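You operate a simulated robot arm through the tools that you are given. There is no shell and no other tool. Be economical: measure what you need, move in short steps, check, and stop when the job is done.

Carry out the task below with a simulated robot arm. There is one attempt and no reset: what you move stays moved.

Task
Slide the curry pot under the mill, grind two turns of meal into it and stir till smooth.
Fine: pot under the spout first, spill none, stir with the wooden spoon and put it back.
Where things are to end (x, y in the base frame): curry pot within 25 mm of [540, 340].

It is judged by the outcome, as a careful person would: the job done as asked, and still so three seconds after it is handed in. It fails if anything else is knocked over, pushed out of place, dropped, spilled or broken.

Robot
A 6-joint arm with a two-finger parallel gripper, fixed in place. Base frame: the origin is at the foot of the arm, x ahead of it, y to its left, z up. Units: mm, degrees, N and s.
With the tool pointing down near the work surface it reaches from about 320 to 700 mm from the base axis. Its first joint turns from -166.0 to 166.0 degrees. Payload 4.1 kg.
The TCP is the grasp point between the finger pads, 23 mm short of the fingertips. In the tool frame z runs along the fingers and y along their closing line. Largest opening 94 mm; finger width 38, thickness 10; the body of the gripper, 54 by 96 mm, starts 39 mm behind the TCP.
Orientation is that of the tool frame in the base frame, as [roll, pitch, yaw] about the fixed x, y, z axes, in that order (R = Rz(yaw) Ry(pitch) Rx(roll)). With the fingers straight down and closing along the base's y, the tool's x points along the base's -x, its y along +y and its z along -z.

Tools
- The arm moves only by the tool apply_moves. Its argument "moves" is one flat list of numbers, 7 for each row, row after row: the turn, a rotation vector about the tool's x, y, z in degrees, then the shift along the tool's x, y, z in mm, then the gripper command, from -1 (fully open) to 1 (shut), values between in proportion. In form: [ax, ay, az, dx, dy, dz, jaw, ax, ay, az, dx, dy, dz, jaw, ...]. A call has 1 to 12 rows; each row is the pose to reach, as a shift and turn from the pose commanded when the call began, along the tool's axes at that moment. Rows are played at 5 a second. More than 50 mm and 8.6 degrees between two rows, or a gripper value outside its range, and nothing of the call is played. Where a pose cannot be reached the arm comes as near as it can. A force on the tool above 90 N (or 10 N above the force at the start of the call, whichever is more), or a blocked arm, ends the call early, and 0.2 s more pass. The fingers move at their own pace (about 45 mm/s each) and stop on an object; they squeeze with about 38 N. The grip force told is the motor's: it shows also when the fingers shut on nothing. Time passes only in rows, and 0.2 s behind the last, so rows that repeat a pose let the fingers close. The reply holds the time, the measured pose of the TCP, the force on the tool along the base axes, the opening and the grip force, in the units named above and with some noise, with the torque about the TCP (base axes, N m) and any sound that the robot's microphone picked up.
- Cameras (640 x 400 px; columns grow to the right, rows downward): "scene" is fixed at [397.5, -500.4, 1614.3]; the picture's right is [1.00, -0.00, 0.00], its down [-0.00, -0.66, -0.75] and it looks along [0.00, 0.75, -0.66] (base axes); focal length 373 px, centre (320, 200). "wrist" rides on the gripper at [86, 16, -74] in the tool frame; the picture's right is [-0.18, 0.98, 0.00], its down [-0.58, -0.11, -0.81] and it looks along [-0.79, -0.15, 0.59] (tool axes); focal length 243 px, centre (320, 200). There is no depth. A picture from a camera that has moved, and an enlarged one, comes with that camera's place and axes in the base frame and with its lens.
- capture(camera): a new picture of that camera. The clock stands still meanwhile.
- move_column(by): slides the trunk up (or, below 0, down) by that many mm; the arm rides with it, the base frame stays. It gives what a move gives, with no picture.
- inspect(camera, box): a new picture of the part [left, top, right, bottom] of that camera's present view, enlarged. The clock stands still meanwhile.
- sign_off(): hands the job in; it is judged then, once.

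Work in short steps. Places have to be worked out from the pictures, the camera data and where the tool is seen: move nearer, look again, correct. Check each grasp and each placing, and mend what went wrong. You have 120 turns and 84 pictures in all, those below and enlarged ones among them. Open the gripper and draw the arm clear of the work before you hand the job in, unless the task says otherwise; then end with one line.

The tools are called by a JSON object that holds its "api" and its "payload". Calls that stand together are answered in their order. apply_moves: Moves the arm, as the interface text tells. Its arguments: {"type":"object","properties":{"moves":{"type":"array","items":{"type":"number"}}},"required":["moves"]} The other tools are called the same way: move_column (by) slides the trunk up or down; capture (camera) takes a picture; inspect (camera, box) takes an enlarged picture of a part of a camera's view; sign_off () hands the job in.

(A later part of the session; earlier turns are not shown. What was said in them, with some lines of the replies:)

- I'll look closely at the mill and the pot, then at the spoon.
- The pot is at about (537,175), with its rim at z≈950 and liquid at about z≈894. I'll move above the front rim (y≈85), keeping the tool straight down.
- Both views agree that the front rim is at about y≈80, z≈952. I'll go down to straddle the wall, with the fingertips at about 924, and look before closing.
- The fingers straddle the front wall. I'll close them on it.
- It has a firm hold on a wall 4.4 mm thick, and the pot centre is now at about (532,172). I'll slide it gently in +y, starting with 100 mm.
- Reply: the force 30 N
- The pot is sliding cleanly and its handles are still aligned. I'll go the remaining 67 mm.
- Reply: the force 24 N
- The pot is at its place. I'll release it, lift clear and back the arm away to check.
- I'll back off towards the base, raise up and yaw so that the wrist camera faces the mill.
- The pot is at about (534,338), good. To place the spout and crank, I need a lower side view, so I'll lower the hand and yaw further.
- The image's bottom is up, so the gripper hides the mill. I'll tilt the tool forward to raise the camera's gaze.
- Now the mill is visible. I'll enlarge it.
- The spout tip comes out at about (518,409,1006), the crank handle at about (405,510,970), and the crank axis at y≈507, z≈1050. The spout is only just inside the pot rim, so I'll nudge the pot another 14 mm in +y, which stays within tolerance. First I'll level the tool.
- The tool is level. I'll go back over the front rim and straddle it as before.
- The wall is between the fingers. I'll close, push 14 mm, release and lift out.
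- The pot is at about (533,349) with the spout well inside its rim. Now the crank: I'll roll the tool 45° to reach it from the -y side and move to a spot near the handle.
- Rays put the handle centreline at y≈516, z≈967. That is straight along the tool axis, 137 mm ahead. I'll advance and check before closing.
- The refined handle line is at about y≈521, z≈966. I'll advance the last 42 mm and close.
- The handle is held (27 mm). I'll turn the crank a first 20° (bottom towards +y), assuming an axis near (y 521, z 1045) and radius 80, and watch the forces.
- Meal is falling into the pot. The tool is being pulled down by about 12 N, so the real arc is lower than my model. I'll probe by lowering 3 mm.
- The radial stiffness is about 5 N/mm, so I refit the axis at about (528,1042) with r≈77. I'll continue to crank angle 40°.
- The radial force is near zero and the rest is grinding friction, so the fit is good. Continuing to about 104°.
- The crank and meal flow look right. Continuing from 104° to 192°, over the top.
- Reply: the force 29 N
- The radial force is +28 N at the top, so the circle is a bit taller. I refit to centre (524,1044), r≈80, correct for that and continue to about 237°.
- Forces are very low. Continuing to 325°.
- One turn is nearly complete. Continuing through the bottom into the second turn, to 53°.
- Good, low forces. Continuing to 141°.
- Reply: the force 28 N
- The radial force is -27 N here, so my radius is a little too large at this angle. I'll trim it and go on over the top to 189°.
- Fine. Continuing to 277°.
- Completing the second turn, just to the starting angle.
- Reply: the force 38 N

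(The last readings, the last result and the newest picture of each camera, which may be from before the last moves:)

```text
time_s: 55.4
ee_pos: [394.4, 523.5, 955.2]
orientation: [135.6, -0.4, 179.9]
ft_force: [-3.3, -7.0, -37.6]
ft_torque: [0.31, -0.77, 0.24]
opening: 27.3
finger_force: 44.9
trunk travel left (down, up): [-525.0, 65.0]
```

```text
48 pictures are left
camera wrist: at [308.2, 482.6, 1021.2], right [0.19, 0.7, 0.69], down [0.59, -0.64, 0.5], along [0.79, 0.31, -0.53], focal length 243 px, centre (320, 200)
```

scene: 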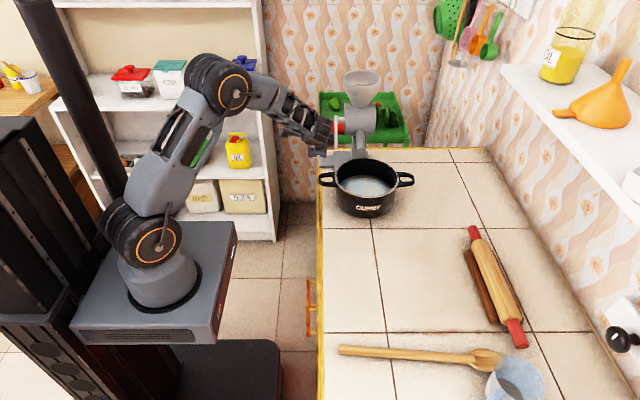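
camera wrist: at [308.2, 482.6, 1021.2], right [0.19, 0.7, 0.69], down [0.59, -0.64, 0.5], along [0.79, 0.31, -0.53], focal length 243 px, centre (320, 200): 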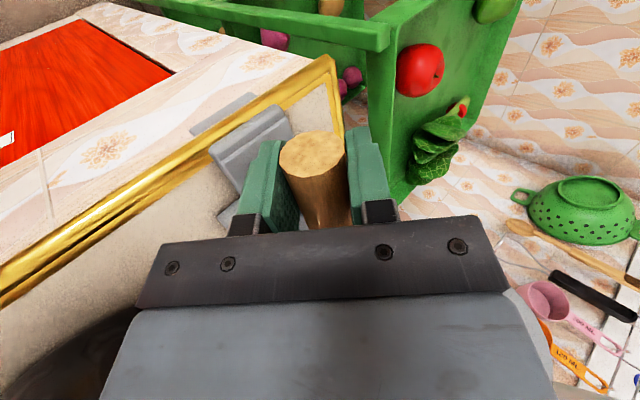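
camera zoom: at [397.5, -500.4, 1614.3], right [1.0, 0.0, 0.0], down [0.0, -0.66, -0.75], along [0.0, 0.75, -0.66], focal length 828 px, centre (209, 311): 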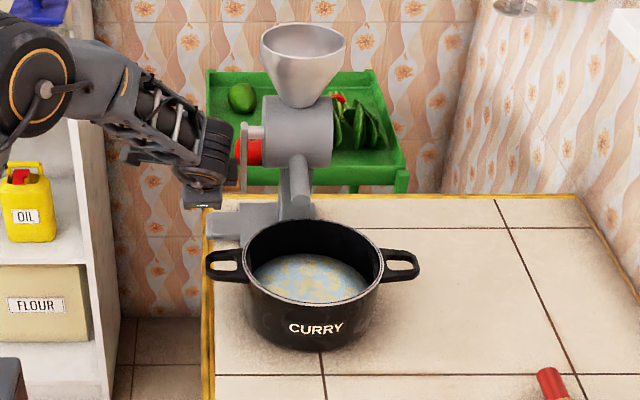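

The handle slipped deeper into the grip (the load was a mismatch, not grinding), so the crank is about 5° short of two full turns. I'll open, recentre on the handle at about (514,964) and regrip.

{"api": "apply_moves", "payload": {"moves": [0, 0, 0, 0, -4, 4, 1, 0, 0, 0, 0, -4, 4, 0, 0, 0, 0, 0, -4, 4, -0.1, 0, 0, 0, 0, -6, -6, -0.1, 0, 0, 0, 0, -6, -6, -0.1, 0, 0, 0, 0, -6, -6, -0.1]}}

{"api": "capture", "payload": {"camera": "wrist"}}

{"api": "inspect", "payload": {"camera": "scene", "box": [330, 90, 400, 160]}}

```text
time_s: 56.8
ee_pos: [393.9, 515.7, 963.9]
orientation: [135.0, 0.0, 180.0]
ft_force: [0.6, 0.4, 0.9]
ft_torque: [-0.01, 0.01, 0.0]
opening: 51.5
finger_force: 0.1
trunk travel left (down, up): [-525.0, 65.0]
```

```text
47 pictures are left
camera wrist: at [308.2, 475.2, 1025.9], right [0.18, 0.7, 0.69], down [0.58, -0.65, 0.49], along [0.79, 0.31, -0.52], focal length 243 px, centre (320, 200)
```

wrist: 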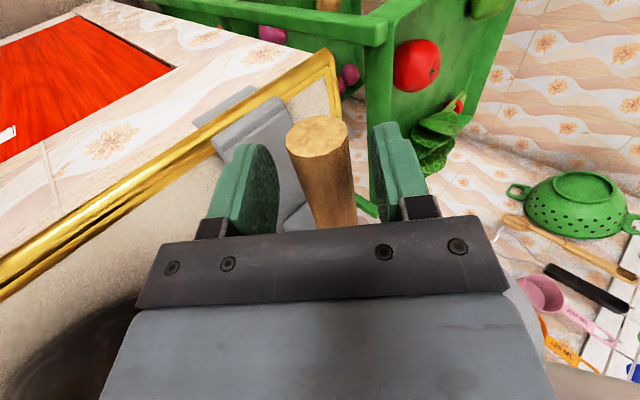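

```text
5.71 times, centred on (365, 125) of scene
camera zoom: at [397.5, -500.4, 1614.3], right [1.0, 0.0, 0.0], down [0.0, -0.66, -0.75], along [0.0, 0.75, -0.66], focal length 2130 px, centre (63, 629)
```

zoom: 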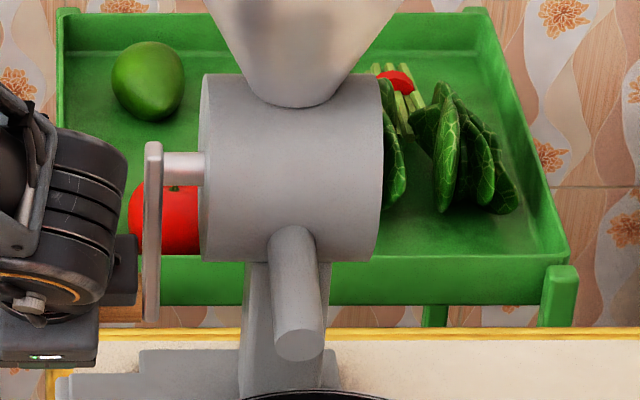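

The handle sits in the fingers just as at the first grasp, with the TCP 5.5 mm short in y of its starting value. I'll close and turn the last 4 to 5°.

{"api": "apply_moves", "payload": {"moves": [0, 0, 0, 0, 0, 0, 0.5, 0, 0, 0, 0, 0, 0, 1, 0, 0, 0, 0, 0, 0, 1, 0, 0, 0, 0, 0, 0, 1, 0, 0, 0, 0, 2.3, 2.5, 1, 0, 0, 0, 0, 4.6, 5, 1, 0, 0, 0, 0, 4.6, 5, 1]}}

{"api": "capture", "payload": {"camera": "wrist"}}

```text
time_s: 58.4
ee_pos: [395.3, 523.1, 962.3]
orientation: [135.0, 0.1, 179.9]
ft_force: [-1.7, -5.9, 6.2]
ft_torque: [0.35, 0.0, 0.0]
opening: 27.4
finger_force: 44.8
trunk travel left (down, up): [-525.0, 65.0]
```

```text
45 pictures are left
camera wrist: at [308.2, 481.2, 1025.7], right [0.18, 0.7, 0.69], down [0.58, -0.65, 0.49], along [0.79, 0.31, -0.52], focal length 243 px, centre (320, 200)
```

wrist: 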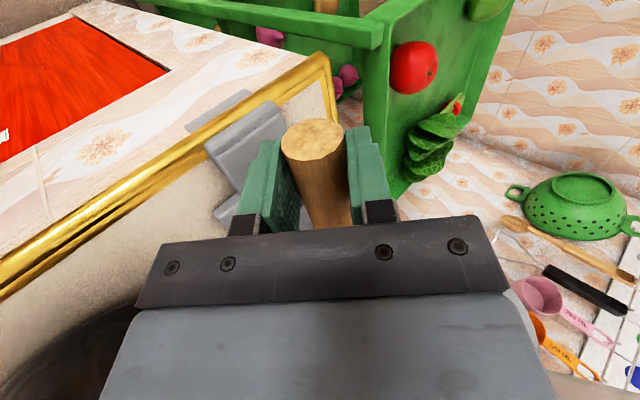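

Two full turns, within about 1°. I'll nudge 1.5 mm more, release, and retreat back along the tool axis.

{"api": "apply_moves", "payload": {"moves": [0, 0, 0, 0, 1.1, 1.1, 1, 0, 0, 0, 0, 1.1, 1.1, 0.4, 0, 0, 0, 0, 1.1, 1.1, -0.1, 0, 0, 0, 0, 1, 1, -0.1, 0, 0, 0, 0, 1, -25, -0.1, 0, 0, 0, 0, 1, -60, -0.1, 0, 0, 0, 0, 0, -100, -0.1, 0, 0, 0, 0, 0, -140, -0.1, 0, 0, 0, 0, 0, -180, -0.1, 0, 0, 0, 0, 0, -220, -0.1, 0, 0, 0, 0, 0, -220, -0.1]}}

{"api": "inspect", "payload": {"camera": "scene", "box": [300, 60, 440, 240]}}

```text
time_s: 60.8
ee_pos: [394.8, 364.9, 1120.0]
orientation: [135.1, -0.1, 179.9]
ft_force: [0.9, -0.1, 0.0]
ft_torque: [-0.02, 0.0, -0.02]
opening: 51.6
finger_force: 0.0
trunk travel left (down, up): [-525.0, 65.0]
```

```text
2.22 times, centred on (370, 150) of scene
camera zoom: at [397.5, -500.4, 1614.3], right [1.0, 0.0, 0.0], down [0.0, -0.66, -0.75], along [0.0, 0.75, -0.66], focal length 828 px, centre (209, 311)
```

zoom: 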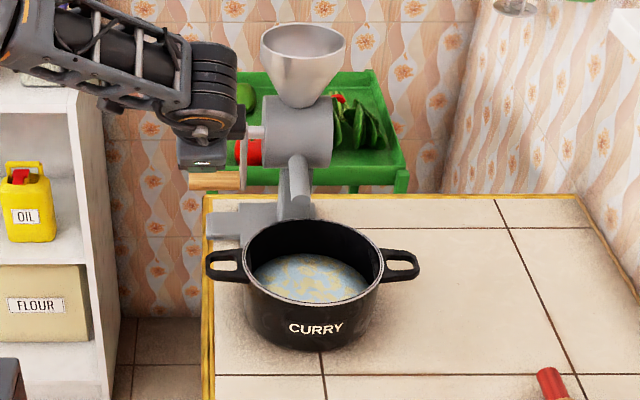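

The stir comes next. The pot holds unmixed meal and nothing is spilled. I'll level the tool and move towards the spoon.

{"api": "apply_moves", "payload": {"moves": [7.5, 0, 0, 0, -21, -26, -0.1, 15, 0, 0, 0, -42, -52, -0.1, 22.5, 0, 0, 0, -62, -78, -0.1, 30, 0, 0, 0, -83, -104, -0.1, 37.5, 0, 0, 0, -104, -130, -0.1, 45, 0, 0, 0, -125, -157, -0.1, 45, 0, 0, 0, -146, -183, -0.1, 45, 0, 0, 0, -166, -209, -0.1, 45, 0, 0, 0, -166, -209, -0.1]}}

{"api": "apply_moves", "payload": {"moves": [0, -2, 1, -12, -30, 18, -0.1, 0, -4, 2, -24, -60, 36, -0.1, 0, -6, 3, -36, -90, 54, -0.1, 0, -8, 4, -48, -120, 72, -0.1, 0, -10, 4.4, -60, -150, 90, -0.1, 0, -10, 4.4, -72, -180, 108, -0.1, 0, -10, 4.4, -85, -207, 126, -0.1, 0, -10, 4.4, -95, -233, 144, -0.1, 0, -10, 4.4, -95, -233, 144, -0.1]}}

{"api": "capture", "payload": {"camera": "wrist"}}

{"api": "inspect", "payload": {"camera": "scene", "box": [320, 250, 560, 400]}}

```text
time_s: 62.8
ee_pos: [393.8, 101.8, 1147.9]
orientation: [-179.9, 0.0, 179.9]
ft_force: [-0.3, 0.4, 0.2]
ft_torque: [-0.01, 0.02, 0.01]
opening: 51.6
finger_force: 0.1
trunk travel left (down, up): [-525.0, 65.0]
```

```text
time_s: 64.8
ee_pos: [490.8, -131.8, 1003.5]
orientation: [179.7, 10.1, 175.7]
ft_force: [0.3, 0.2, 0.8]
ft_torque: [0.01, 0.02, 0.06]
opening: 51.6
finger_force: 0.1
trunk travel left (down, up): [-525.0, 65.0]
```

```text
43 pictures are left
camera wrist: at [393.6, -108.1, 1062.0], right [0.26, 0.97, 0.04], down [0.42, -0.15, 0.89], along [0.87, -0.21, -0.45], focal length 243 px, centre (320, 200)
```

wrist: 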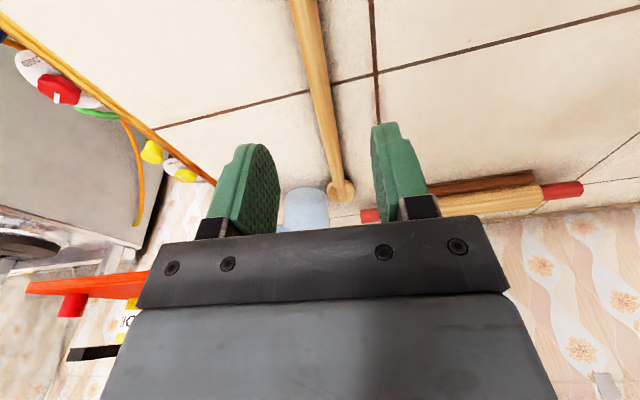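

```text
2.67 times, centred on (440, 325) of scene
camera zoom: at [397.5, -500.4, 1614.3], right [1.0, 0.0, 0.0], down [0.0, -0.66, -0.75], along [0.0, 0.75, -0.66], focal length 994 px, centre (0, -133)
```

zoom: 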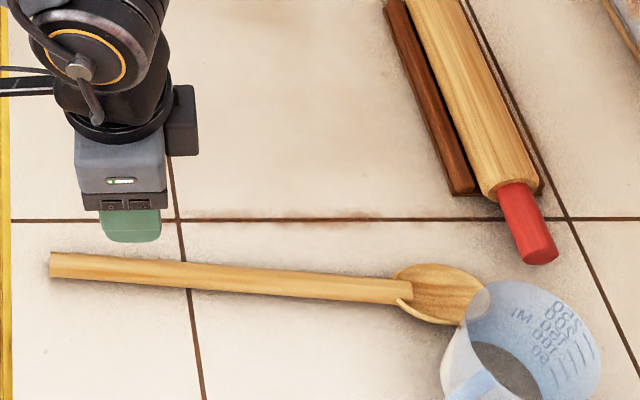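

The spoon handle at x≈493 lies at y≈-134, matching both views. I'll descend in stages, watching force.

{"api": "apply_moves", "payload": {"moves": [0, 0, 0, 5, -1, 36, -0.1, 0, 0, 0, 10.7, -1.9, 72, -0.1, 0, 0, 0, 14, -1.9, 92, -0.1, 0, 0, 0, 16, -1.9, 103, -0.1, 0, 0, 0, 16, -1.9, 103, -0.1]}}

{"api": "capture", "payload": {"camera": "wrist"}}

{"api": "inspect", "payload": {"camera": "scene", "box": [320, 280, 560, 400]}}

```text
time_s: 66.0
ee_pos: [492.6, -132.0, 899.6]
orientation: [179.7, 10.0, 175.6]
ft_force: [1.0, -0.5, 0.2]
ft_torque: [-0.01, -0.03, 0.0]
opening: 51.7
finger_force: 0.1
trunk travel left (down, up): [-525.0, 65.0]
```

```text
41 pictures are left
camera wrist: at [396.0, -108.8, 957.2], right [0.26, 0.97, 0.04], down [0.42, -0.15, 0.89], along [0.87, -0.21, -0.45], focal length 243 px, centre (320, 200)
```

wrist: 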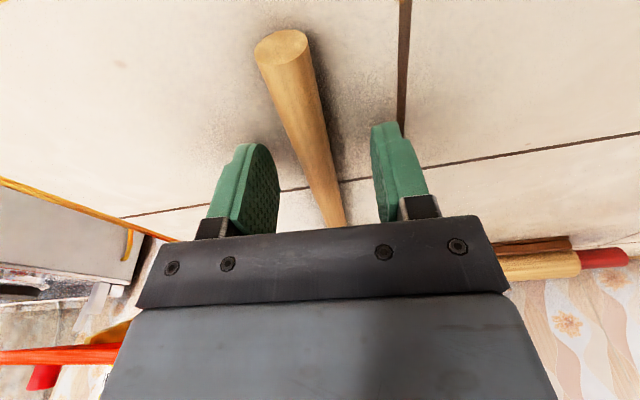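

```text
2.67 times, centred on (440, 340) of scene
camera zoom: at [397.5, -500.4, 1614.3], right [1.0, 0.0, 0.0], down [0.0, -0.66, -0.75], along [0.0, 0.75, -0.66], focal length 994 px, centre (0, -173)
```

zoom: 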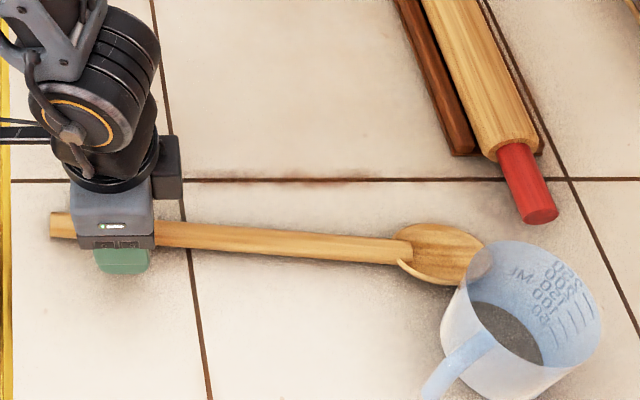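

Aligned. I'll lower 3 mm more and close on the handle.

{"api": "apply_moves", "payload": {"moves": [0, 0, 0, 0.5, 0, 3, -0.1, 0, 0, 0, 0.5, 0, 3, 0.4, 0, 0, 0, 0.5, 0, 3, 1, 0, 0, 0, 0.5, 0, 3, 1, 0, 0, 0, 0.5, 0, 3, 1, 0, 0, 0, 0.5, 0, 3, 1]}}

{"api": "capture", "payload": {"camera": "wrist"}}

{"api": "inspect", "payload": {"camera": "scene", "box": [320, 280, 560, 400]}}

```text
time_s: 67.4
ee_pos: [493.2, -131.4, 898.4]
orientation: [179.6, 9.8, 175.6]
ft_force: [0.3, -0.2, 0.4]
ft_torque: [0.03, 0.03, -0.01]
opening: 16.6
finger_force: 37.9
trunk travel left (down, up): [-525.0, 65.0]
```

```text
39 pictures are left
camera wrist: at [395.7, -108.8, 955.0], right [0.26, 0.97, 0.04], down [0.42, -0.15, 0.89], along [0.87, -0.21, -0.45], focal length 243 px, centre (320, 200)
```

wrist: 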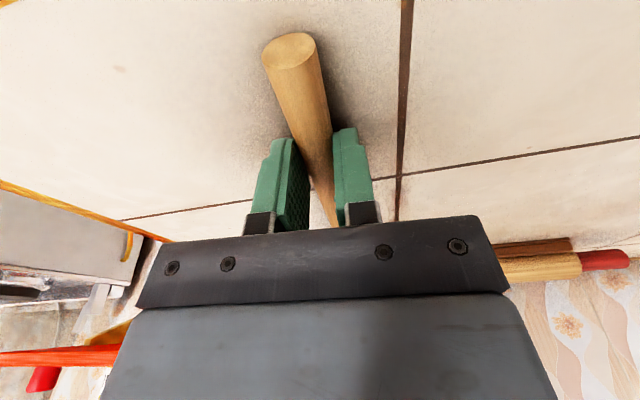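

```text
2.67 times, centred on (440, 340) of scene
camera zoom: at [397.5, -500.4, 1614.3], right [1.0, 0.0, 0.0], down [0.0, -0.66, -0.75], along [0.0, 0.75, -0.66], focal length 994 px, centre (0, -173)
```

zoom: 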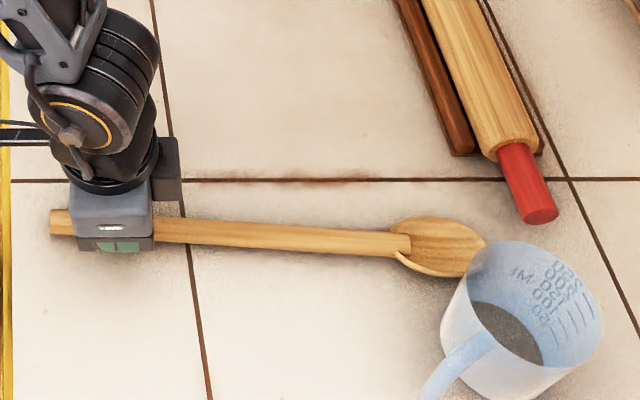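

The spoon is gripped (16.6 mm). The bowl lies beside the measuring cup, so I'll ease it away in +y and back while lifting.

{"api": "apply_moves", "payload": {"moves": [0, 0, 0, 5, 7.6, -3.9, 1, 0, 0, 0, 11.8, 17, -10.1, 1, 0, 0, 0, 15.6, 26.5, -28, 1, 0, 0, 0, 8.9, 28.5, -67.5, 1, 0, 0, 0, 1.2, 28.5, -112, 1, 0, 0, 0, -5.6, 28.5, -151, 1, 0, 0, 0, -5.6, 28.5, -151, 1]}}

{"api": "capture", "payload": {"camera": "scene"}}

{"api": "capture", "payload": {"camera": "wrist"}}

```text
time_s: 69.0
ee_pos: [472.8, -105.3, 1051.0]
orientation: [179.7, 10.0, 175.5]
ft_force: [0.0, 0.2, -0.6]
ft_torque: [0.02, 0.05, 0.03]
opening: 16.5
finger_force: 37.9
trunk travel left (down, up): [-525.0, 65.0]
```

```text
37 pictures are left
```

scene: 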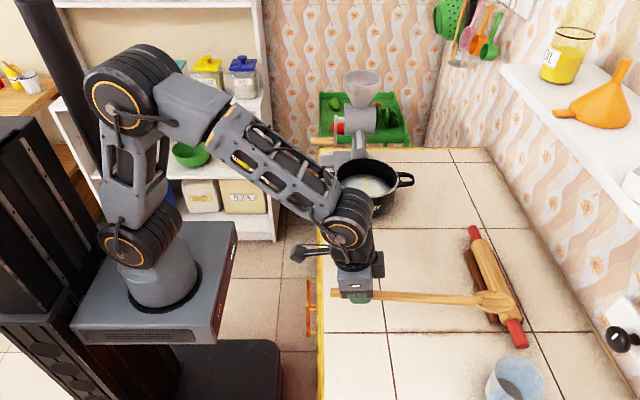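

```text
36 pictures are left
camera wrist: at [376.1, -80.2, 1109.0], right [0.26, 0.97, 0.04], down [0.42, -0.15, 0.89], along [0.87, -0.21, -0.45], focal length 243 px, centre (320, 200)
```

wrist: 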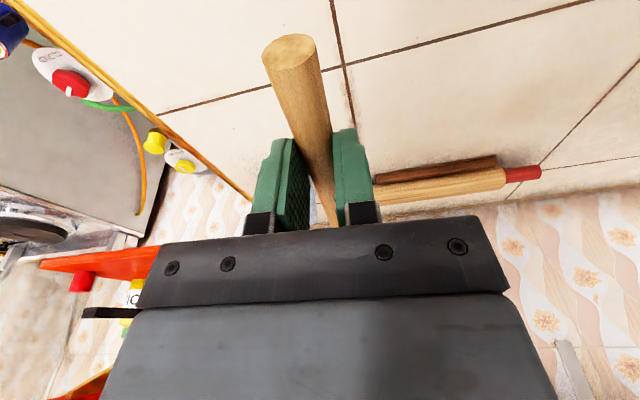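

The spoon is held and the cup is undisturbed. I'll raise it and tilt the bowl down 58° in free space before going over the pot.

{"api": "apply_moves", "payload": {"moves": [0, 7.25, 0, 4.2, 20.2, -23.5, 1, 0, 14.5, 0, 8.4, 40.3, -46.9, 1, 0, 21.75, 0, 12.6, 60.5, -70.4, 1, 0, 29, 0, 16.8, 80.6, -93.8, 1, 0, 36.25, 0, 21, 100.8, -117.3, 1, 0, 43.5, 0, 25.2, 121, -140.7, 1, 0, 50.75, 0, 29.4, 141.1, -164.2, 1, 0, 58, 0, 33.6, 161.3, -187.6, 1, 0, 58, 0, 33.6, 161.3, -187.6, 1]}}

{"api": "capture", "payload": {"camera": "scene"}}

```text
time_s: 71.0
ee_pos: [389.1, 64.7, 1167.6]
orientation: [179.6, -48.1, 175.9]
ft_force: [0.0, 0.5, -1.3]
ft_torque: [-0.02, 0.02, 0.03]
opening: 16.8
finger_force: 37.9
out of reach, approached as far as the arm can: row 7, 8, 9
trunk travel left (down, up): [-525.0, 65.0]
```

```text
35 pictures are left
```

scene: 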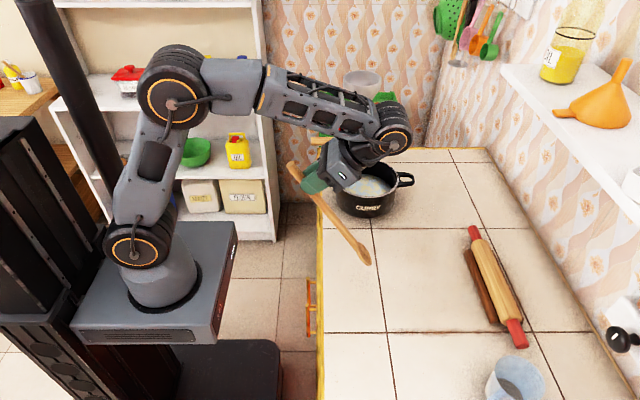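

The arm can't lean that far back along its own radius because of the wrist bend. I'll instead point the spoon along +y, coming in from the front, where the bend is smaller. First I'll untilt partly.

{"api": "apply_moves", "payload": {"moves": [0, -8, 0, 0, 0, 0, 1, 0, -16, 0, 0, 0, 0, 1, 0, -24, 0, 0, 0, 0, 1, 0, -28, 0, 0, 0, 0, 1, 0, -28, 0, 0, 0, 0, 1]}}

```text
time_s: 72.2
ee_pos: [391.7, 63.8, 1166.6]
orientation: [179.7, -20.0, 175.7]
ft_force: [-0.2, 0.4, -0.6]
ft_torque: [0.0, 0.07, -0.01]
opening: 16.7
finger_force: 37.8
trunk travel left (down, up): [-525.0, 65.0]
```

Good. Now I'll yaw about the vertical by about 100° so the spoon points to +y, moving to x≈560.

{"api": "apply_moves", "payload": {"moves": [2.84, 0, -7.8, -12.6, 0.7, -6.3, 1, 5.68, 0, -15.6, -25.2, 1.4, -12.7, 1, 8.52, 0, -23.4, -37.8, 2.2, -19, 1, 11.36, 0, -31.2, -50.4, 2.9, -25.4, 1, 14.2, 0, -39, -63, 3.6, -31.7, 1, 17.04, 0, -46.8, -75.5, 4.3, -38.1, 1, 19.88, 0, -54.6, -88, 5, -44.4, 1, 22.72, 0, -62.4, -100.6, 5.7, -50.8, 1, 25.56, 0, -70.2, -113.2, 6.5, -57.1, 1, 28.4, 0, -78, -125.8, 7.2, -63.5, 1, 31.24, 0, -85.8, -138.4, 7.9, -69.8, 1, 34.1, 0, -93.7, -150.9, 8.6, -76.2, 1]}}

{"api": "capture", "payload": {"camera": "scene"}}

```text
time_s: 74.8
ee_pos: [560.6, 60.0, 1185.0]
orientation: [179.9, -19.6, -84.5]
ft_force: [0.5, 0.7, 0.1]
ft_torque: [-0.04, 0.03, -0.01]
opening: 16.6
finger_force: 37.4
trunk travel left (down, up): [-525.0, 65.0]
```

```text
34 pictures are left
```

scene: 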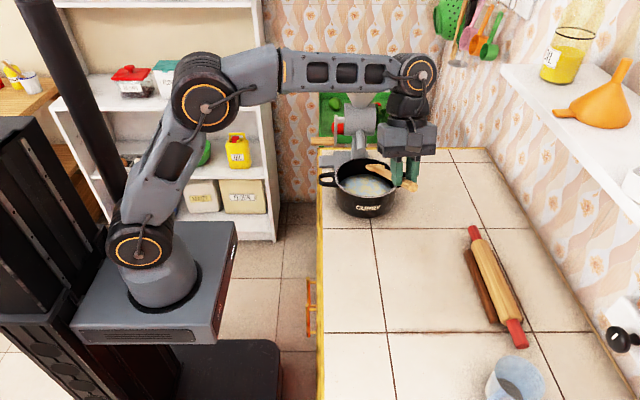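

The spoon now points to +y above the pot. I'll tilt the bowl further down (to 55°) and bring the tip over the pot, keeping it above the rim.

{"api": "apply_moves", "payload": {"moves": [0, 5, 0, -23, 0, -16, 1, 0, 10, 0, -46, 0, -32, 1, 0, 15, 0, -69, -0.5, -48, 1, 0, 20, 0, -92, -0.7, -64, 1, 0, 25, 0, -115.5, -1, -79.4, 1, 0, 25, 0, -115.5, -1, -79.4, 1]}}

{"api": "inspect", "payload": {"camera": "scene", "box": [280, 40, 480, 240]}}

{"api": "capture", "payload": {"camera": "wrist"}}

```text
time_s: 76.2
ee_pos: [549.0, 195.1, 1220.1]
orientation: [179.9, -44.8, -84.6]
ft_force: [0.5, 0.7, -1.2]
ft_torque: [-0.07, 0.01, 0.0]
opening: 16.5
finger_force: 37.9
trunk travel left (down, up): [-525.0, 65.0]
```

```text
2.00 times, centred on (380, 140) of scene
camera zoom: at [397.5, -500.4, 1614.3], right [1.0, 0.0, 0.0], down [0.0, -0.66, -0.75], along [0.0, 0.75, -0.66], focal length 746 px, centre (200, 320)
```

zoom: 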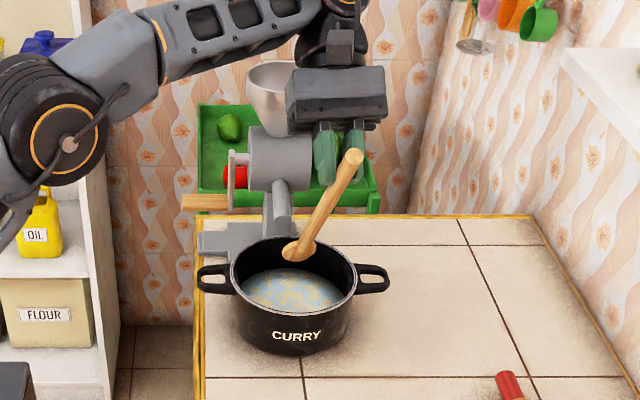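

```text
32 pictures are left
camera wrist: at [533.3, 184.2, 1333.1], right [-0.99, 0.04, -0.13], down [0.02, 0.99, 0.16], along [0.13, 0.16, -0.98], focal length 243 px, centre (320, 200)
```

wrist: 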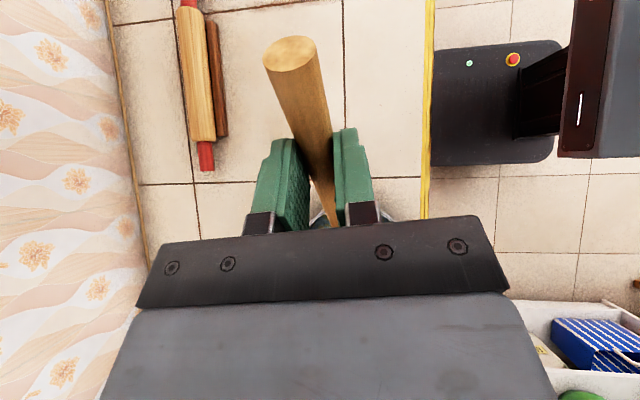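

The tip sits over the pot as predicted. I'll lower the bowl towards the surface, stopping with the tip near z≈905.

{"api": "apply_moves", "payload": {"moves": [0, 0, 0, -28.3, 0, 0, 1, 0, 0, 0, -58.1, 0, 12.8, 1, 0, 0, 0, -78.5, 0, 33.4, 1, 0, 0, 0, -78.5, 0, 33.4, 1]}}

{"api": "inspect", "payload": {"camera": "scene", "box": [310, 130, 430, 230]}}

```text
time_s: 77.2
ee_pos: [546.1, 226.9, 1141.7]
orientation: [180.0, -44.7, -84.7]
ft_force: [-0.2, -0.3, -0.3]
ft_torque: [-0.04, 0.03, -0.02]
opening: 16.8
finger_force: 38.1
trunk travel left (down, up): [-525.0, 65.0]
```

```text
4.00 times, centred on (370, 180) of scene
camera zoom: at [397.5, -500.4, 1614.3], right [1.0, 0.0, 0.0], down [0.0, -0.66, -0.75], along [0.0, 0.75, -0.66], focal length 1491 px, centre (120, 280)
```

zoom: 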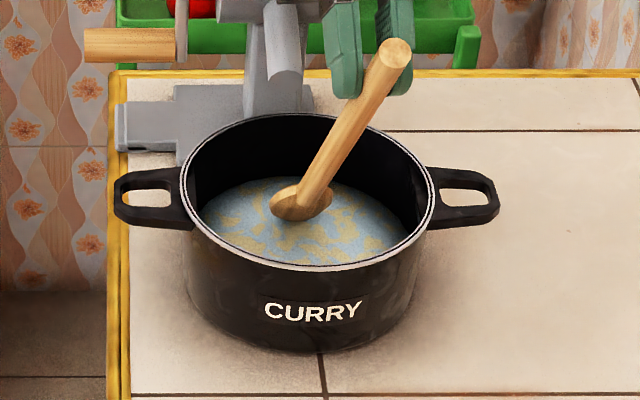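

The bowl is just above the mix. I'll lower another 22 mm in small steps, watching for contact.

{"api": "apply_moves", "payload": {"moves": [0, 0, 0, -5.6, 0, 5.7, 1, 0, 0, 0, -11.3, 0, 11.4, 1, 0, 0, 0, -15.5, 0, 15.6, 1, 0, 0, 0, -15.5, 0, 15.6, 1]}}

{"api": "inspect", "payload": {"camera": "scene", "box": [310, 130, 430, 230]}}

```text
time_s: 78.2
ee_pos: [547.2, 225.8, 1121.4]
orientation: [180.0, -44.7, -84.7]
ft_force: [-0.4, -1.3, -0.6]
ft_torque: [-0.04, -0.01, 0.03]
opening: 16.5
finger_force: 37.7
trunk travel left (down, up): [-525.0, 65.0]
```

```text
4.00 times, centred on (370, 180) of scene
camera zoom: at [397.5, -500.4, 1614.3], right [1.0, 0.0, 0.0], down [0.0, -0.66, -0.75], along [0.0, 0.75, -0.66], focal length 1491 px, centre (120, 280)
```

zoom: 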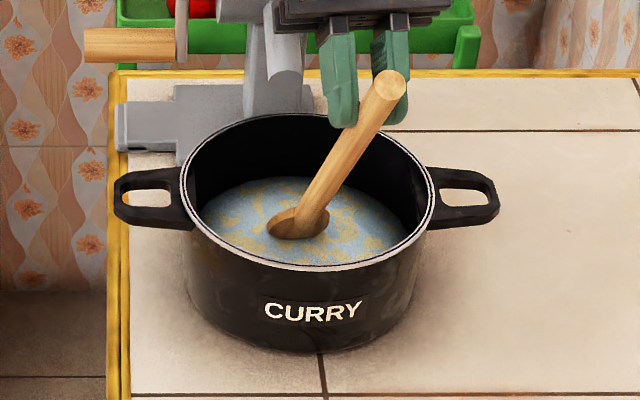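

The bowl is dipping in. I'll go 5 mm deeper, checking force for the pot floor.

{"api": "apply_moves", "payload": {"moves": [0, 0, 0, -1.8, 0, 1.8, 1, 0, 0, 0, -3.5, 0, 3.6, 1, 0, 0, 0, -3.5, 0, 3.6, 1]}}

{"api": "inspect", "payload": {"camera": "scene", "box": [340, 150, 410, 210]}}

```text
time_s: 79.0
ee_pos: [546.3, 227.4, 1116.8]
orientation: [180.0, -44.7, -84.7]
ft_force: [0.1, -0.4, 2.7]
ft_torque: [0.22, 0.05, 0.0]
opening: 16.5
finger_force: 38.1
trunk travel left (down, up): [-525.0, 65.0]
```

```text
6.67 times, centred on (375, 180) of scene
camera zoom: at [397.5, -500.4, 1614.3], right [1.0, 0.0, 0.0], down [0.0, -0.66, -0.75], along [0.0, 0.75, -0.66], focal length 2485 px, centre (-47, 333)
```

zoom: 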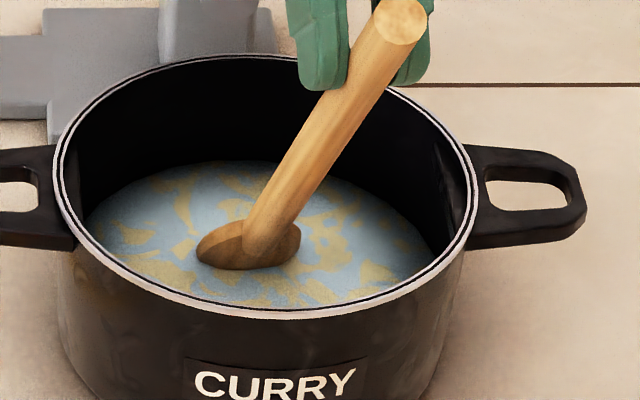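

Light floor contact (2.7 N) and the bowl is immersed. I'll lift 2 mm and stir one circle of radius 28 mm.

{"api": "apply_moves", "payload": {"moves": [0, 0, 0, 2.3, -13.9, -0.5, 1, 0, 0, 0, 3.3, -27.9, 0.4, 1, 0, 0, 0, -8.8, -24.2, -11.5, 1, 0, 0, 0, -16.8, -11.2, -19.5, 1, 0, 0, 0, -18, 6.2, -20.7, 1, 0, 0, 0, -11.8, 21, -14.5, 1, 0, 0, 0, -0.5, 27.9, -3.2, 1, 0, 0, 0, 11.6, 24.2, 8.7, 1, 0, 0, 0, 19.6, 11.2, 16.7, 1, 0, 0, 0, 20.8, -6.2, 17.9, 1, 0, 0, 0, 14.6, -21, 11.7, 1, 0, 0, 0, 3.3, -27.9, 0.4, 1]}}

{"api": "inspect", "payload": {"camera": "scene", "box": [310, 130, 430, 230]}}

```text
time_s: 81.6
ee_pos: [574.8, 227.4, 1118.1]
orientation: [179.9, -44.7, -84.5]
ft_force: [0.1, -0.1, -1.4]
ft_torque: [-0.02, 0.02, -0.01]
opening: 16.8
finger_force: 38.7
trunk travel left (down, up): [-525.0, 65.0]
```

```text
4.00 times, centred on (370, 180) of scene
camera zoom: at [397.5, -500.4, 1614.3], right [1.0, 0.0, 0.0], down [0.0, -0.66, -0.75], along [0.0, 0.75, -0.66], focal length 1491 px, centre (120, 280)
```

zoom: 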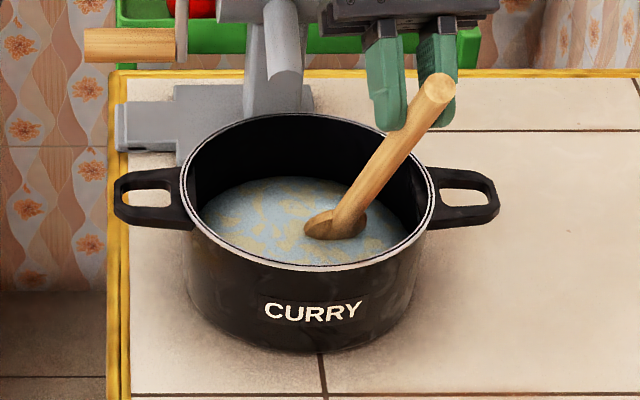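

The meal is blending and nothing slopped over. Several more circles.

{"api": "apply_moves", "payload": {"moves": [0, 0, 0, -12.1, 3.7, -11.9, 1, 0, 0, 0, -20.1, 16.7, -19.9, 1, 0, 0, 0, -21.3, 34.1, -21.1, 1, 0, 0, 0, -15.1, 48.9, -14.9, 1, 0, 0, 0, -3.8, 55.8, -3.6, 1, 0, 0, 0, 8.3, 52.1, 8.3, 1, 0, 0, 0, 16.3, 39.1, 16.3, 1, 0, 0, 0, 17.5, 21.7, 17.5, 1, 0, 0, 0, 11.3, 6.9, 11.3, 1, 0, 0, 0, 0, 0, 0, 1]}}

{"api": "apply_moves", "payload": {"moves": [0, 0, 0, -12.1, 3.7, -11.9, 1, 0, 0, 0, -20.1, 16.7, -19.9, 1, 0, 0, 0, -21.3, 34.1, -21.1, 1, 0, 0, 0, -15.1, 48.9, -14.9, 1, 0, 0, 0, -3.8, 55.8, -3.6, 1, 0, 0, 0, 8.3, 52.1, 8.3, 1, 0, 0, 0, 16.3, 39.1, 16.3, 1, 0, 0, 0, 17.5, 21.7, 17.5, 1, 0, 0, 0, 11.3, 6.9, 11.3, 1, 0, 0, 0, 0, 0, 0, 1]}}

{"api": "apply_moves", "payload": {"moves": [0, 0, 0, -12.1, 3.7, -11.9, 1, 0, 0, 0, -20.1, 16.7, -19.9, 1, 0, 0, 0, -21.3, 34.1, -21.1, 1, 0, 0, 0, -15.1, 48.9, -14.9, 1, 0, 0, 0, -3.8, 55.8, -3.6, 1, 0, 0, 0, 8.3, 52.1, 8.3, 1, 0, 0, 0, 16.3, 39.1, 16.3, 1, 0, 0, 0, 17.5, 21.7, 17.5, 1, 0, 0, 0, 11.3, 6.9, 11.3, 1, 0, 0, 0, 0, 0, 0, 1]}}

{"api": "inspect", "payload": {"camera": "scene", "box": [310, 130, 430, 230]}}

```text
time_s: 83.8
ee_pos: [575.1, 226.7, 1117.3]
orientation: [-180.0, -44.7, -84.6]
ft_force: [0.7, -0.5, -1.2]
ft_torque: [0.0, 0.0, -0.01]
opening: 16.5
finger_force: 37.9
trunk travel left (down, up): [-525.0, 65.0]
```

```text
time_s: 86.0
ee_pos: [574.8, 228.1, 1118.0]
orientation: [179.9, -44.7, -84.6]
ft_force: [-0.2, 0.8, -0.1]
ft_torque: [-0.05, 0.01, 0.0]
opening: 16.3
finger_force: 38.3
trunk travel left (down, up): [-525.0, 65.0]
```

```text
time_s: 88.2
ee_pos: [574.6, 227.5, 1117.5]
orientation: [180.0, -44.9, -84.6]
ft_force: [0.2, -0.2, -0.1]
ft_torque: [-0.01, -0.01, 0.01]
opening: 16.5
finger_force: 37.8
trunk travel left (down, up): [-525.0, 65.0]
```

```text
4.00 times, centred on (370, 180) of scene
camera zoom: at [397.5, -500.4, 1614.3], right [1.0, 0.0, 0.0], down [0.0, -0.66, -0.75], along [0.0, 0.75, -0.66], focal length 1491 px, centre (120, 280)
```

zoom: 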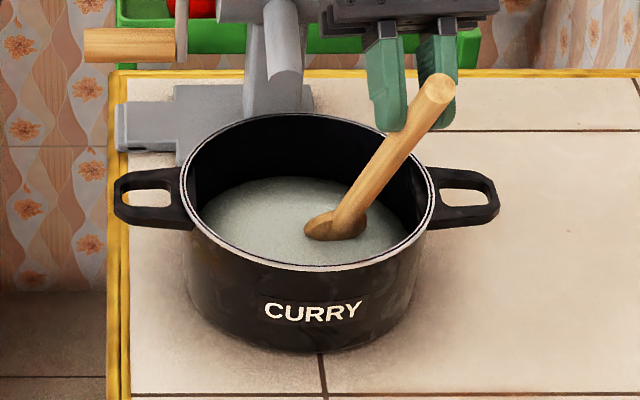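

The mix looks uniform. One more circle for certainty, then I'll lift the bowl above the pot and let it drip.

{"api": "apply_moves", "payload": {"moves": [0, 0, 0, -12.1, 3.7, -11.9, 1, 0, 0, 0, -20.1, 16.7, -19.9, 1, 0, 0, 0, -21.3, 34.1, -21.1, 1, 0, 0, 0, -15.1, 48.9, -14.9, 1, 0, 0, 0, -3.8, 55.8, -3.6, 1, 0, 0, 0, 8.3, 52.1, 8.3, 1, 0, 0, 0, 16.3, 39.1, 16.3, 1, 0, 0, 0, 17.5, 21.7, 17.5, 1, 0, 0, 0, 11.3, 6.9, 11.3, 1, 0, 0, 0, 0, 0, 0, 1]}}

{"api": "apply_moves", "payload": {"moves": [0, 0, 0, 7, 2.5, -7, 1, 0, 0, 0, 14, 5, -14.5, 1, 0, 0, 0, 27.5, 10, -29.1, 1, 0, 0, 0, 43, 15, -42, 1, 0, 0, 0, 58.6, 20.4, -54.6, 1, 0, 0, 0, 58.6, 20.4, -54.6, 1, 0, 0, 0, 58.6, 20.4, -54.6, 1, 0, 0, 0, 58.6, 20.4, -54.6, 1, 0, 0, 0, 58.6, 20.4, -54.6, 1, 0, 0, 0, 92.8, 28.9, -51.6, 1, 0, 0, 0, 92.8, 28.9, -51.6, 1]}}

{"api": "inspect", "payload": {"camera": "scene", "box": [310, 130, 430, 230]}}

```text
time_s: 90.4
ee_pos: [574.3, 226.3, 1117.5]
orientation: [180.0, -44.7, -84.7]
ft_force: [0.4, -0.3, -0.6]
ft_torque: [-0.03, 0.01, 0.01]
opening: 16.7
finger_force: 38.0
trunk travel left (down, up): [-525.0, 65.0]
```

```text
time_s: 92.8
ee_pos: [549.6, 194.7, 1220.4]
orientation: [-180.0, -44.8, -84.6]
ft_force: [0.3, 0.2, -1.2]
ft_torque: [-0.05, 0.0, 0.01]
opening: 16.7
finger_force: 38.4
trunk travel left (down, up): [-525.0, 65.0]
```

```text
4.00 times, centred on (370, 180) of scene
camera zoom: at [397.5, -500.4, 1614.3], right [1.0, 0.0, 0.0], down [0.0, -0.66, -0.75], along [0.0, 0.75, -0.66], focal length 1491 px, centre (120, 280)
```

zoom: 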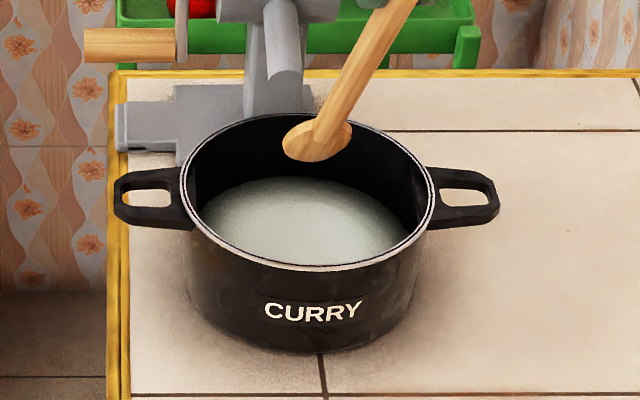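

The curry is smooth and the spoon clean. I'll reverse my path to return the spoon: untilt away from the pot, then yaw back.

{"api": "apply_moves", "payload": {"moves": [0, -5, 0, 14.3, 0.3, 24.1, 1, 0, -10, 0, 28.6, 0.7, 48.2, 1, 0, -15, 0, 42.8, 1, 72.2, 1, 0, -20, 0, 57.1, 1.4, 96.3, 1, 0, -25.1, 0, 71.4, 1.7, 120.4, 1, 0, -25.1, 0, 71.4, 1.7, 120.4, 1]}}

{"api": "apply_moves", "payload": {"moves": [-2.84, 0, 7.8, -2.1, 14, 0.9, 1, -5.68, 0, 15.6, -4.2, 28, 1.9, 1, -8.52, 0, 23.4, -6.3, 41.9, 2.8, 1, -11.36, 0, 31.2, -8.4, 55.9, 3.7, 1, -14.2, 0, 39, -10.5, 69.9, 4.7, 1, -17.04, 0, 46.8, -12.7, 83.9, 5.6, 1, -19.88, 0, 54.6, -14.8, 97.8, 6.5, 1, -22.72, 0, 62.4, -16.9, 111.8, 7.5, 1, -25.56, 0, 70.2, -19, 125.8, 8.4, 1, -28.4, 0, 78, -21.1, 139.8, 9.3, 1, -31.24, 0, 85.8, -23.2, 153.7, 10.3, 1, -34.1, 0, 93.7, -25.3, 167.7, 11.2, 1]}}

```text
time_s: 94.2
ee_pos: [558.5, 60.9, 1182.5]
orientation: [179.9, -19.4, -84.5]
ft_force: [0.2, -0.1, -0.1]
ft_torque: [-0.05, -0.01, 0.02]
opening: 16.7
finger_force: 38.0
trunk travel left (down, up): [-525.0, 65.0]
```

```text
time_s: 96.8
ee_pos: [389.0, 63.6, 1166.6]
orientation: [179.6, -19.9, 175.7]
ft_force: [-0.6, 0.0, -0.6]
ft_torque: [-0.01, 0.05, 0.0]
opening: 16.7
finger_force: 38.1
trunk travel left (down, up): [-525.0, 65.0]
```

Now back to the pose above the spoon's resting place.

{"api": "apply_moves", "payload": {"moves": [0, -5, 0, -21.7, -27, 12.6, 1, 0, -10, 0, -43.3, -54, 25.2, 1, 0, -15, 0, -65, -81, 37.9, 1, 0, -20, 0, -86.7, -108, 50.5, 1, 0, -25, 0, -108.3, -135, 63.1, 1, 0, -29.9, 0, -130, -162.1, 75.7, 1, 0, -29.9, 0, -130, -162.1, 75.7, 1]}}

{"api": "inspect", "payload": {"camera": "scene", "box": [320, 250, 560, 400]}}

```text
time_s: 98.4
ee_pos: [474.4, -103.7, 1047.2]
orientation: [179.6, 9.8, 175.6]
ft_force: [0.3, 0.8, -0.4]
ft_torque: [-0.01, 0.06, 0.02]
opening: 16.5
finger_force: 38.0
trunk travel left (down, up): [-525.0, 65.0]
```

```text
2.67 times, centred on (440, 325) of scene
camera zoom: at [397.5, -500.4, 1614.3], right [1.0, 0.0, 0.0], down [0.0, -0.66, -0.75], along [0.0, 0.75, -0.66], focal length 994 px, centre (0, -133)
```

zoom: 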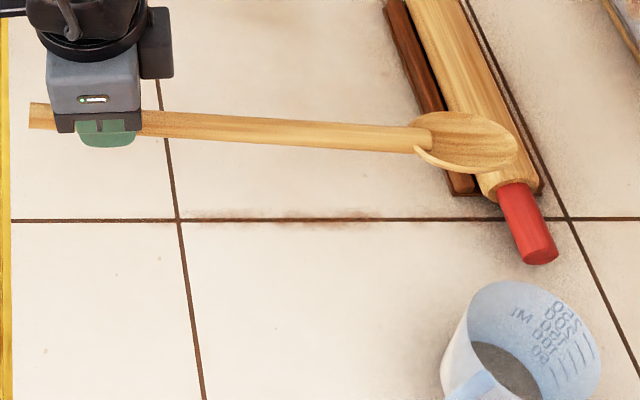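

The spoon is aligned as it was at lifting. I'll lower it in the offset column, then ease it diagonally into its original place.

{"api": "apply_moves", "payload": {"moves": [0, 0, 0, 7, 0, 40, 1, 0, 0, 0, 14, 0, 80, 1, 0, 0, 0, 21.6, 0, 122, 1, 0, 0, 0, 16, -8.5, 131, 1, 0, 0, 0, 11, -17, 139, 1, 0, 0, 0, 6, -25.5, 146.5, 1, 0, 0, 0, 6, -25.5, 146.5, 1]}}

{"api": "inspect", "payload": {"camera": "scene", "box": [320, 280, 560, 400]}}

```text
time_s: 100.0
ee_pos: [490.7, -130.0, 903.7]
orientation: [179.6, 9.7, 175.5]
ft_force: [0.1, 0.2, -0.3]
ft_torque: [-0.01, 0.09, 0.0]
opening: 16.7
finger_force: 38.3
trunk travel left (down, up): [-525.0, 65.0]
```

```text
2.67 times, centred on (440, 340) of scene
camera zoom: at [397.5, -500.4, 1614.3], right [1.0, 0.0, 0.0], down [0.0, -0.66, -0.75], along [0.0, 0.75, -0.66], focal length 994 px, centre (0, -173)
```

zoom: 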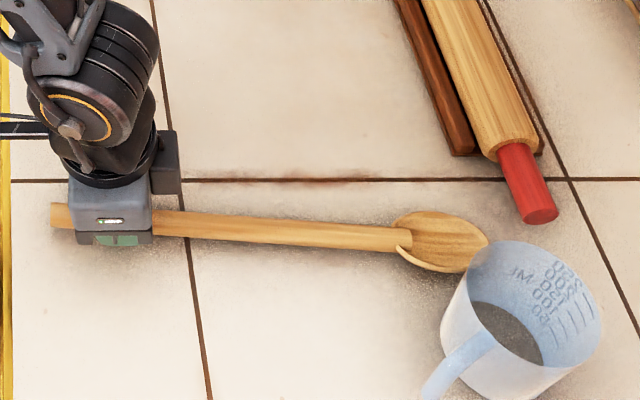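

About 5 mm above rest. I'll set it down and open the fingers.

{"api": "apply_moves", "payload": {"moves": [0, 0, 0, 0.3, -1, 2.5, 1, 0, 0, 0, 0.6, -2, 4.8, 1, 0, 0, 0, 0.6, -2, 4.8, 1, 0, 0, 0, 0.6, -2, 4.8, 0.4, 0, 0, 0, 0.6, -2, 4.8, 0, 0, 0, 0, 0.6, -2, 4.8, -0.1, 0, 0, 0, 0.6, -2, 4.8, -0.1]}}

{"api": "inspect", "payload": {"camera": "scene", "box": [320, 280, 560, 400]}}

```text
time_s: 101.6
ee_pos: [491.6, -131.4, 897.3]
orientation: [179.6, 9.8, 175.5]
ft_force: [0.4, 0.0, 0.2]
ft_torque: [0.02, -0.02, -0.02]
opening: 51.7
finger_force: 0.0
trunk travel left (down, up): [-525.0, 65.0]
```

```text
2.67 times, centred on (440, 340) of scene
camera zoom: at [397.5, -500.4, 1614.3], right [1.0, 0.0, 0.0], down [0.0, -0.66, -0.75], along [0.0, 0.75, -0.66], focal length 994 px, centre (0, -173)
```

zoom: 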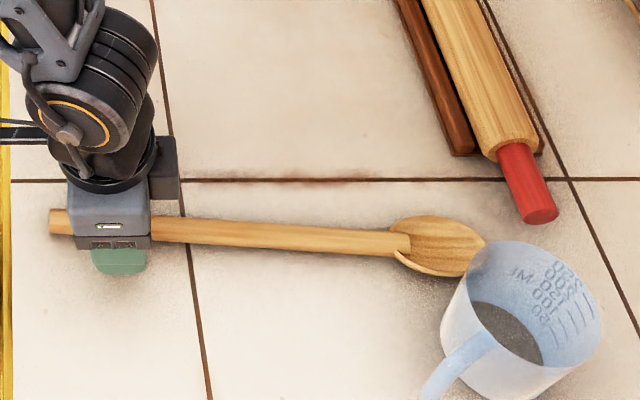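

The spoon is back within a few mm of its start. I'll draw the arm up and clear, then check everything.

{"api": "apply_moves", "payload": {"moves": [0, 0, 0, 0, 0, -30, -0.1, 0, 0, 0, 0, 0, -70, -0.1, 0, 0, 0, 0, 0, -115, -0.1, 0, 0, 0, 0, 0, -160, -0.1, 0, 0, 0, 20, 20, -195, -0.1, 0, 0, 0, 50, 45, -220, -0.1, 0, 0, 0, 80, 70, -245, -0.1, 0, 0, 0, 80, 70, -245, -0.1]}}

{"api": "capture", "payload": {"camera": "scene"}}

{"api": "inspect", "payload": {"camera": "scene", "box": [300, 60, 460, 240]}}

```text
time_s: 103.4
ee_pos: [374.8, -55.5, 1126.7]
orientation: [179.6, 9.8, 175.6]
ft_force: [0.2, 0.7, -0.1]
ft_torque: [0.0, -0.04, 0.03]
opening: 51.6
finger_force: 0.1
trunk travel left (down, up): [-525.0, 65.0]
```

```text
22 pictures are left
```

scene: 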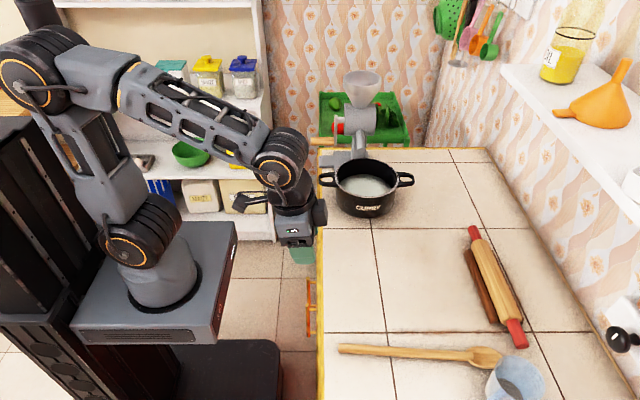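

```text
2.22 times, centred on (380, 150) of scene
camera zoom: at [397.5, -500.4, 1614.3], right [1.0, 0.0, 0.0], down [0.0, -0.66, -0.75], along [0.0, 0.75, -0.66], focal length 828 px, centre (187, 311)
```

zoom: 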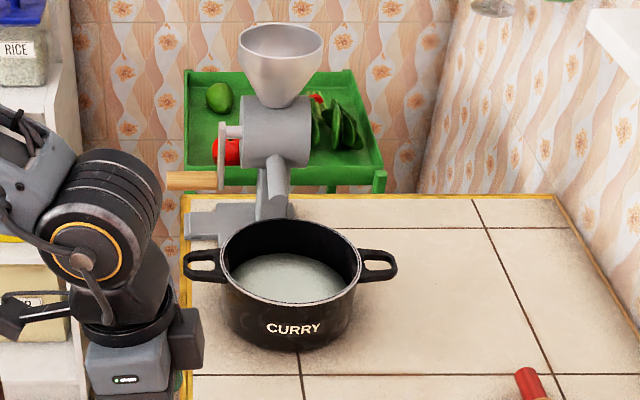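

The pot is at about (533,349), within tolerance. The curry is smooth, nothing is spilled, the spoon is back, and the arm is clear, so I'm handing in.

{"api": "sign_off", "payload": {}}

```text
The job is handed in.
```

The pot is under the mill at about (533, 349), roughly 12 mm from the target. Two turns of meal were ground into it with no spills seen, it was stirred smooth, and the wooden spoon is back within a few mm of where it lay.
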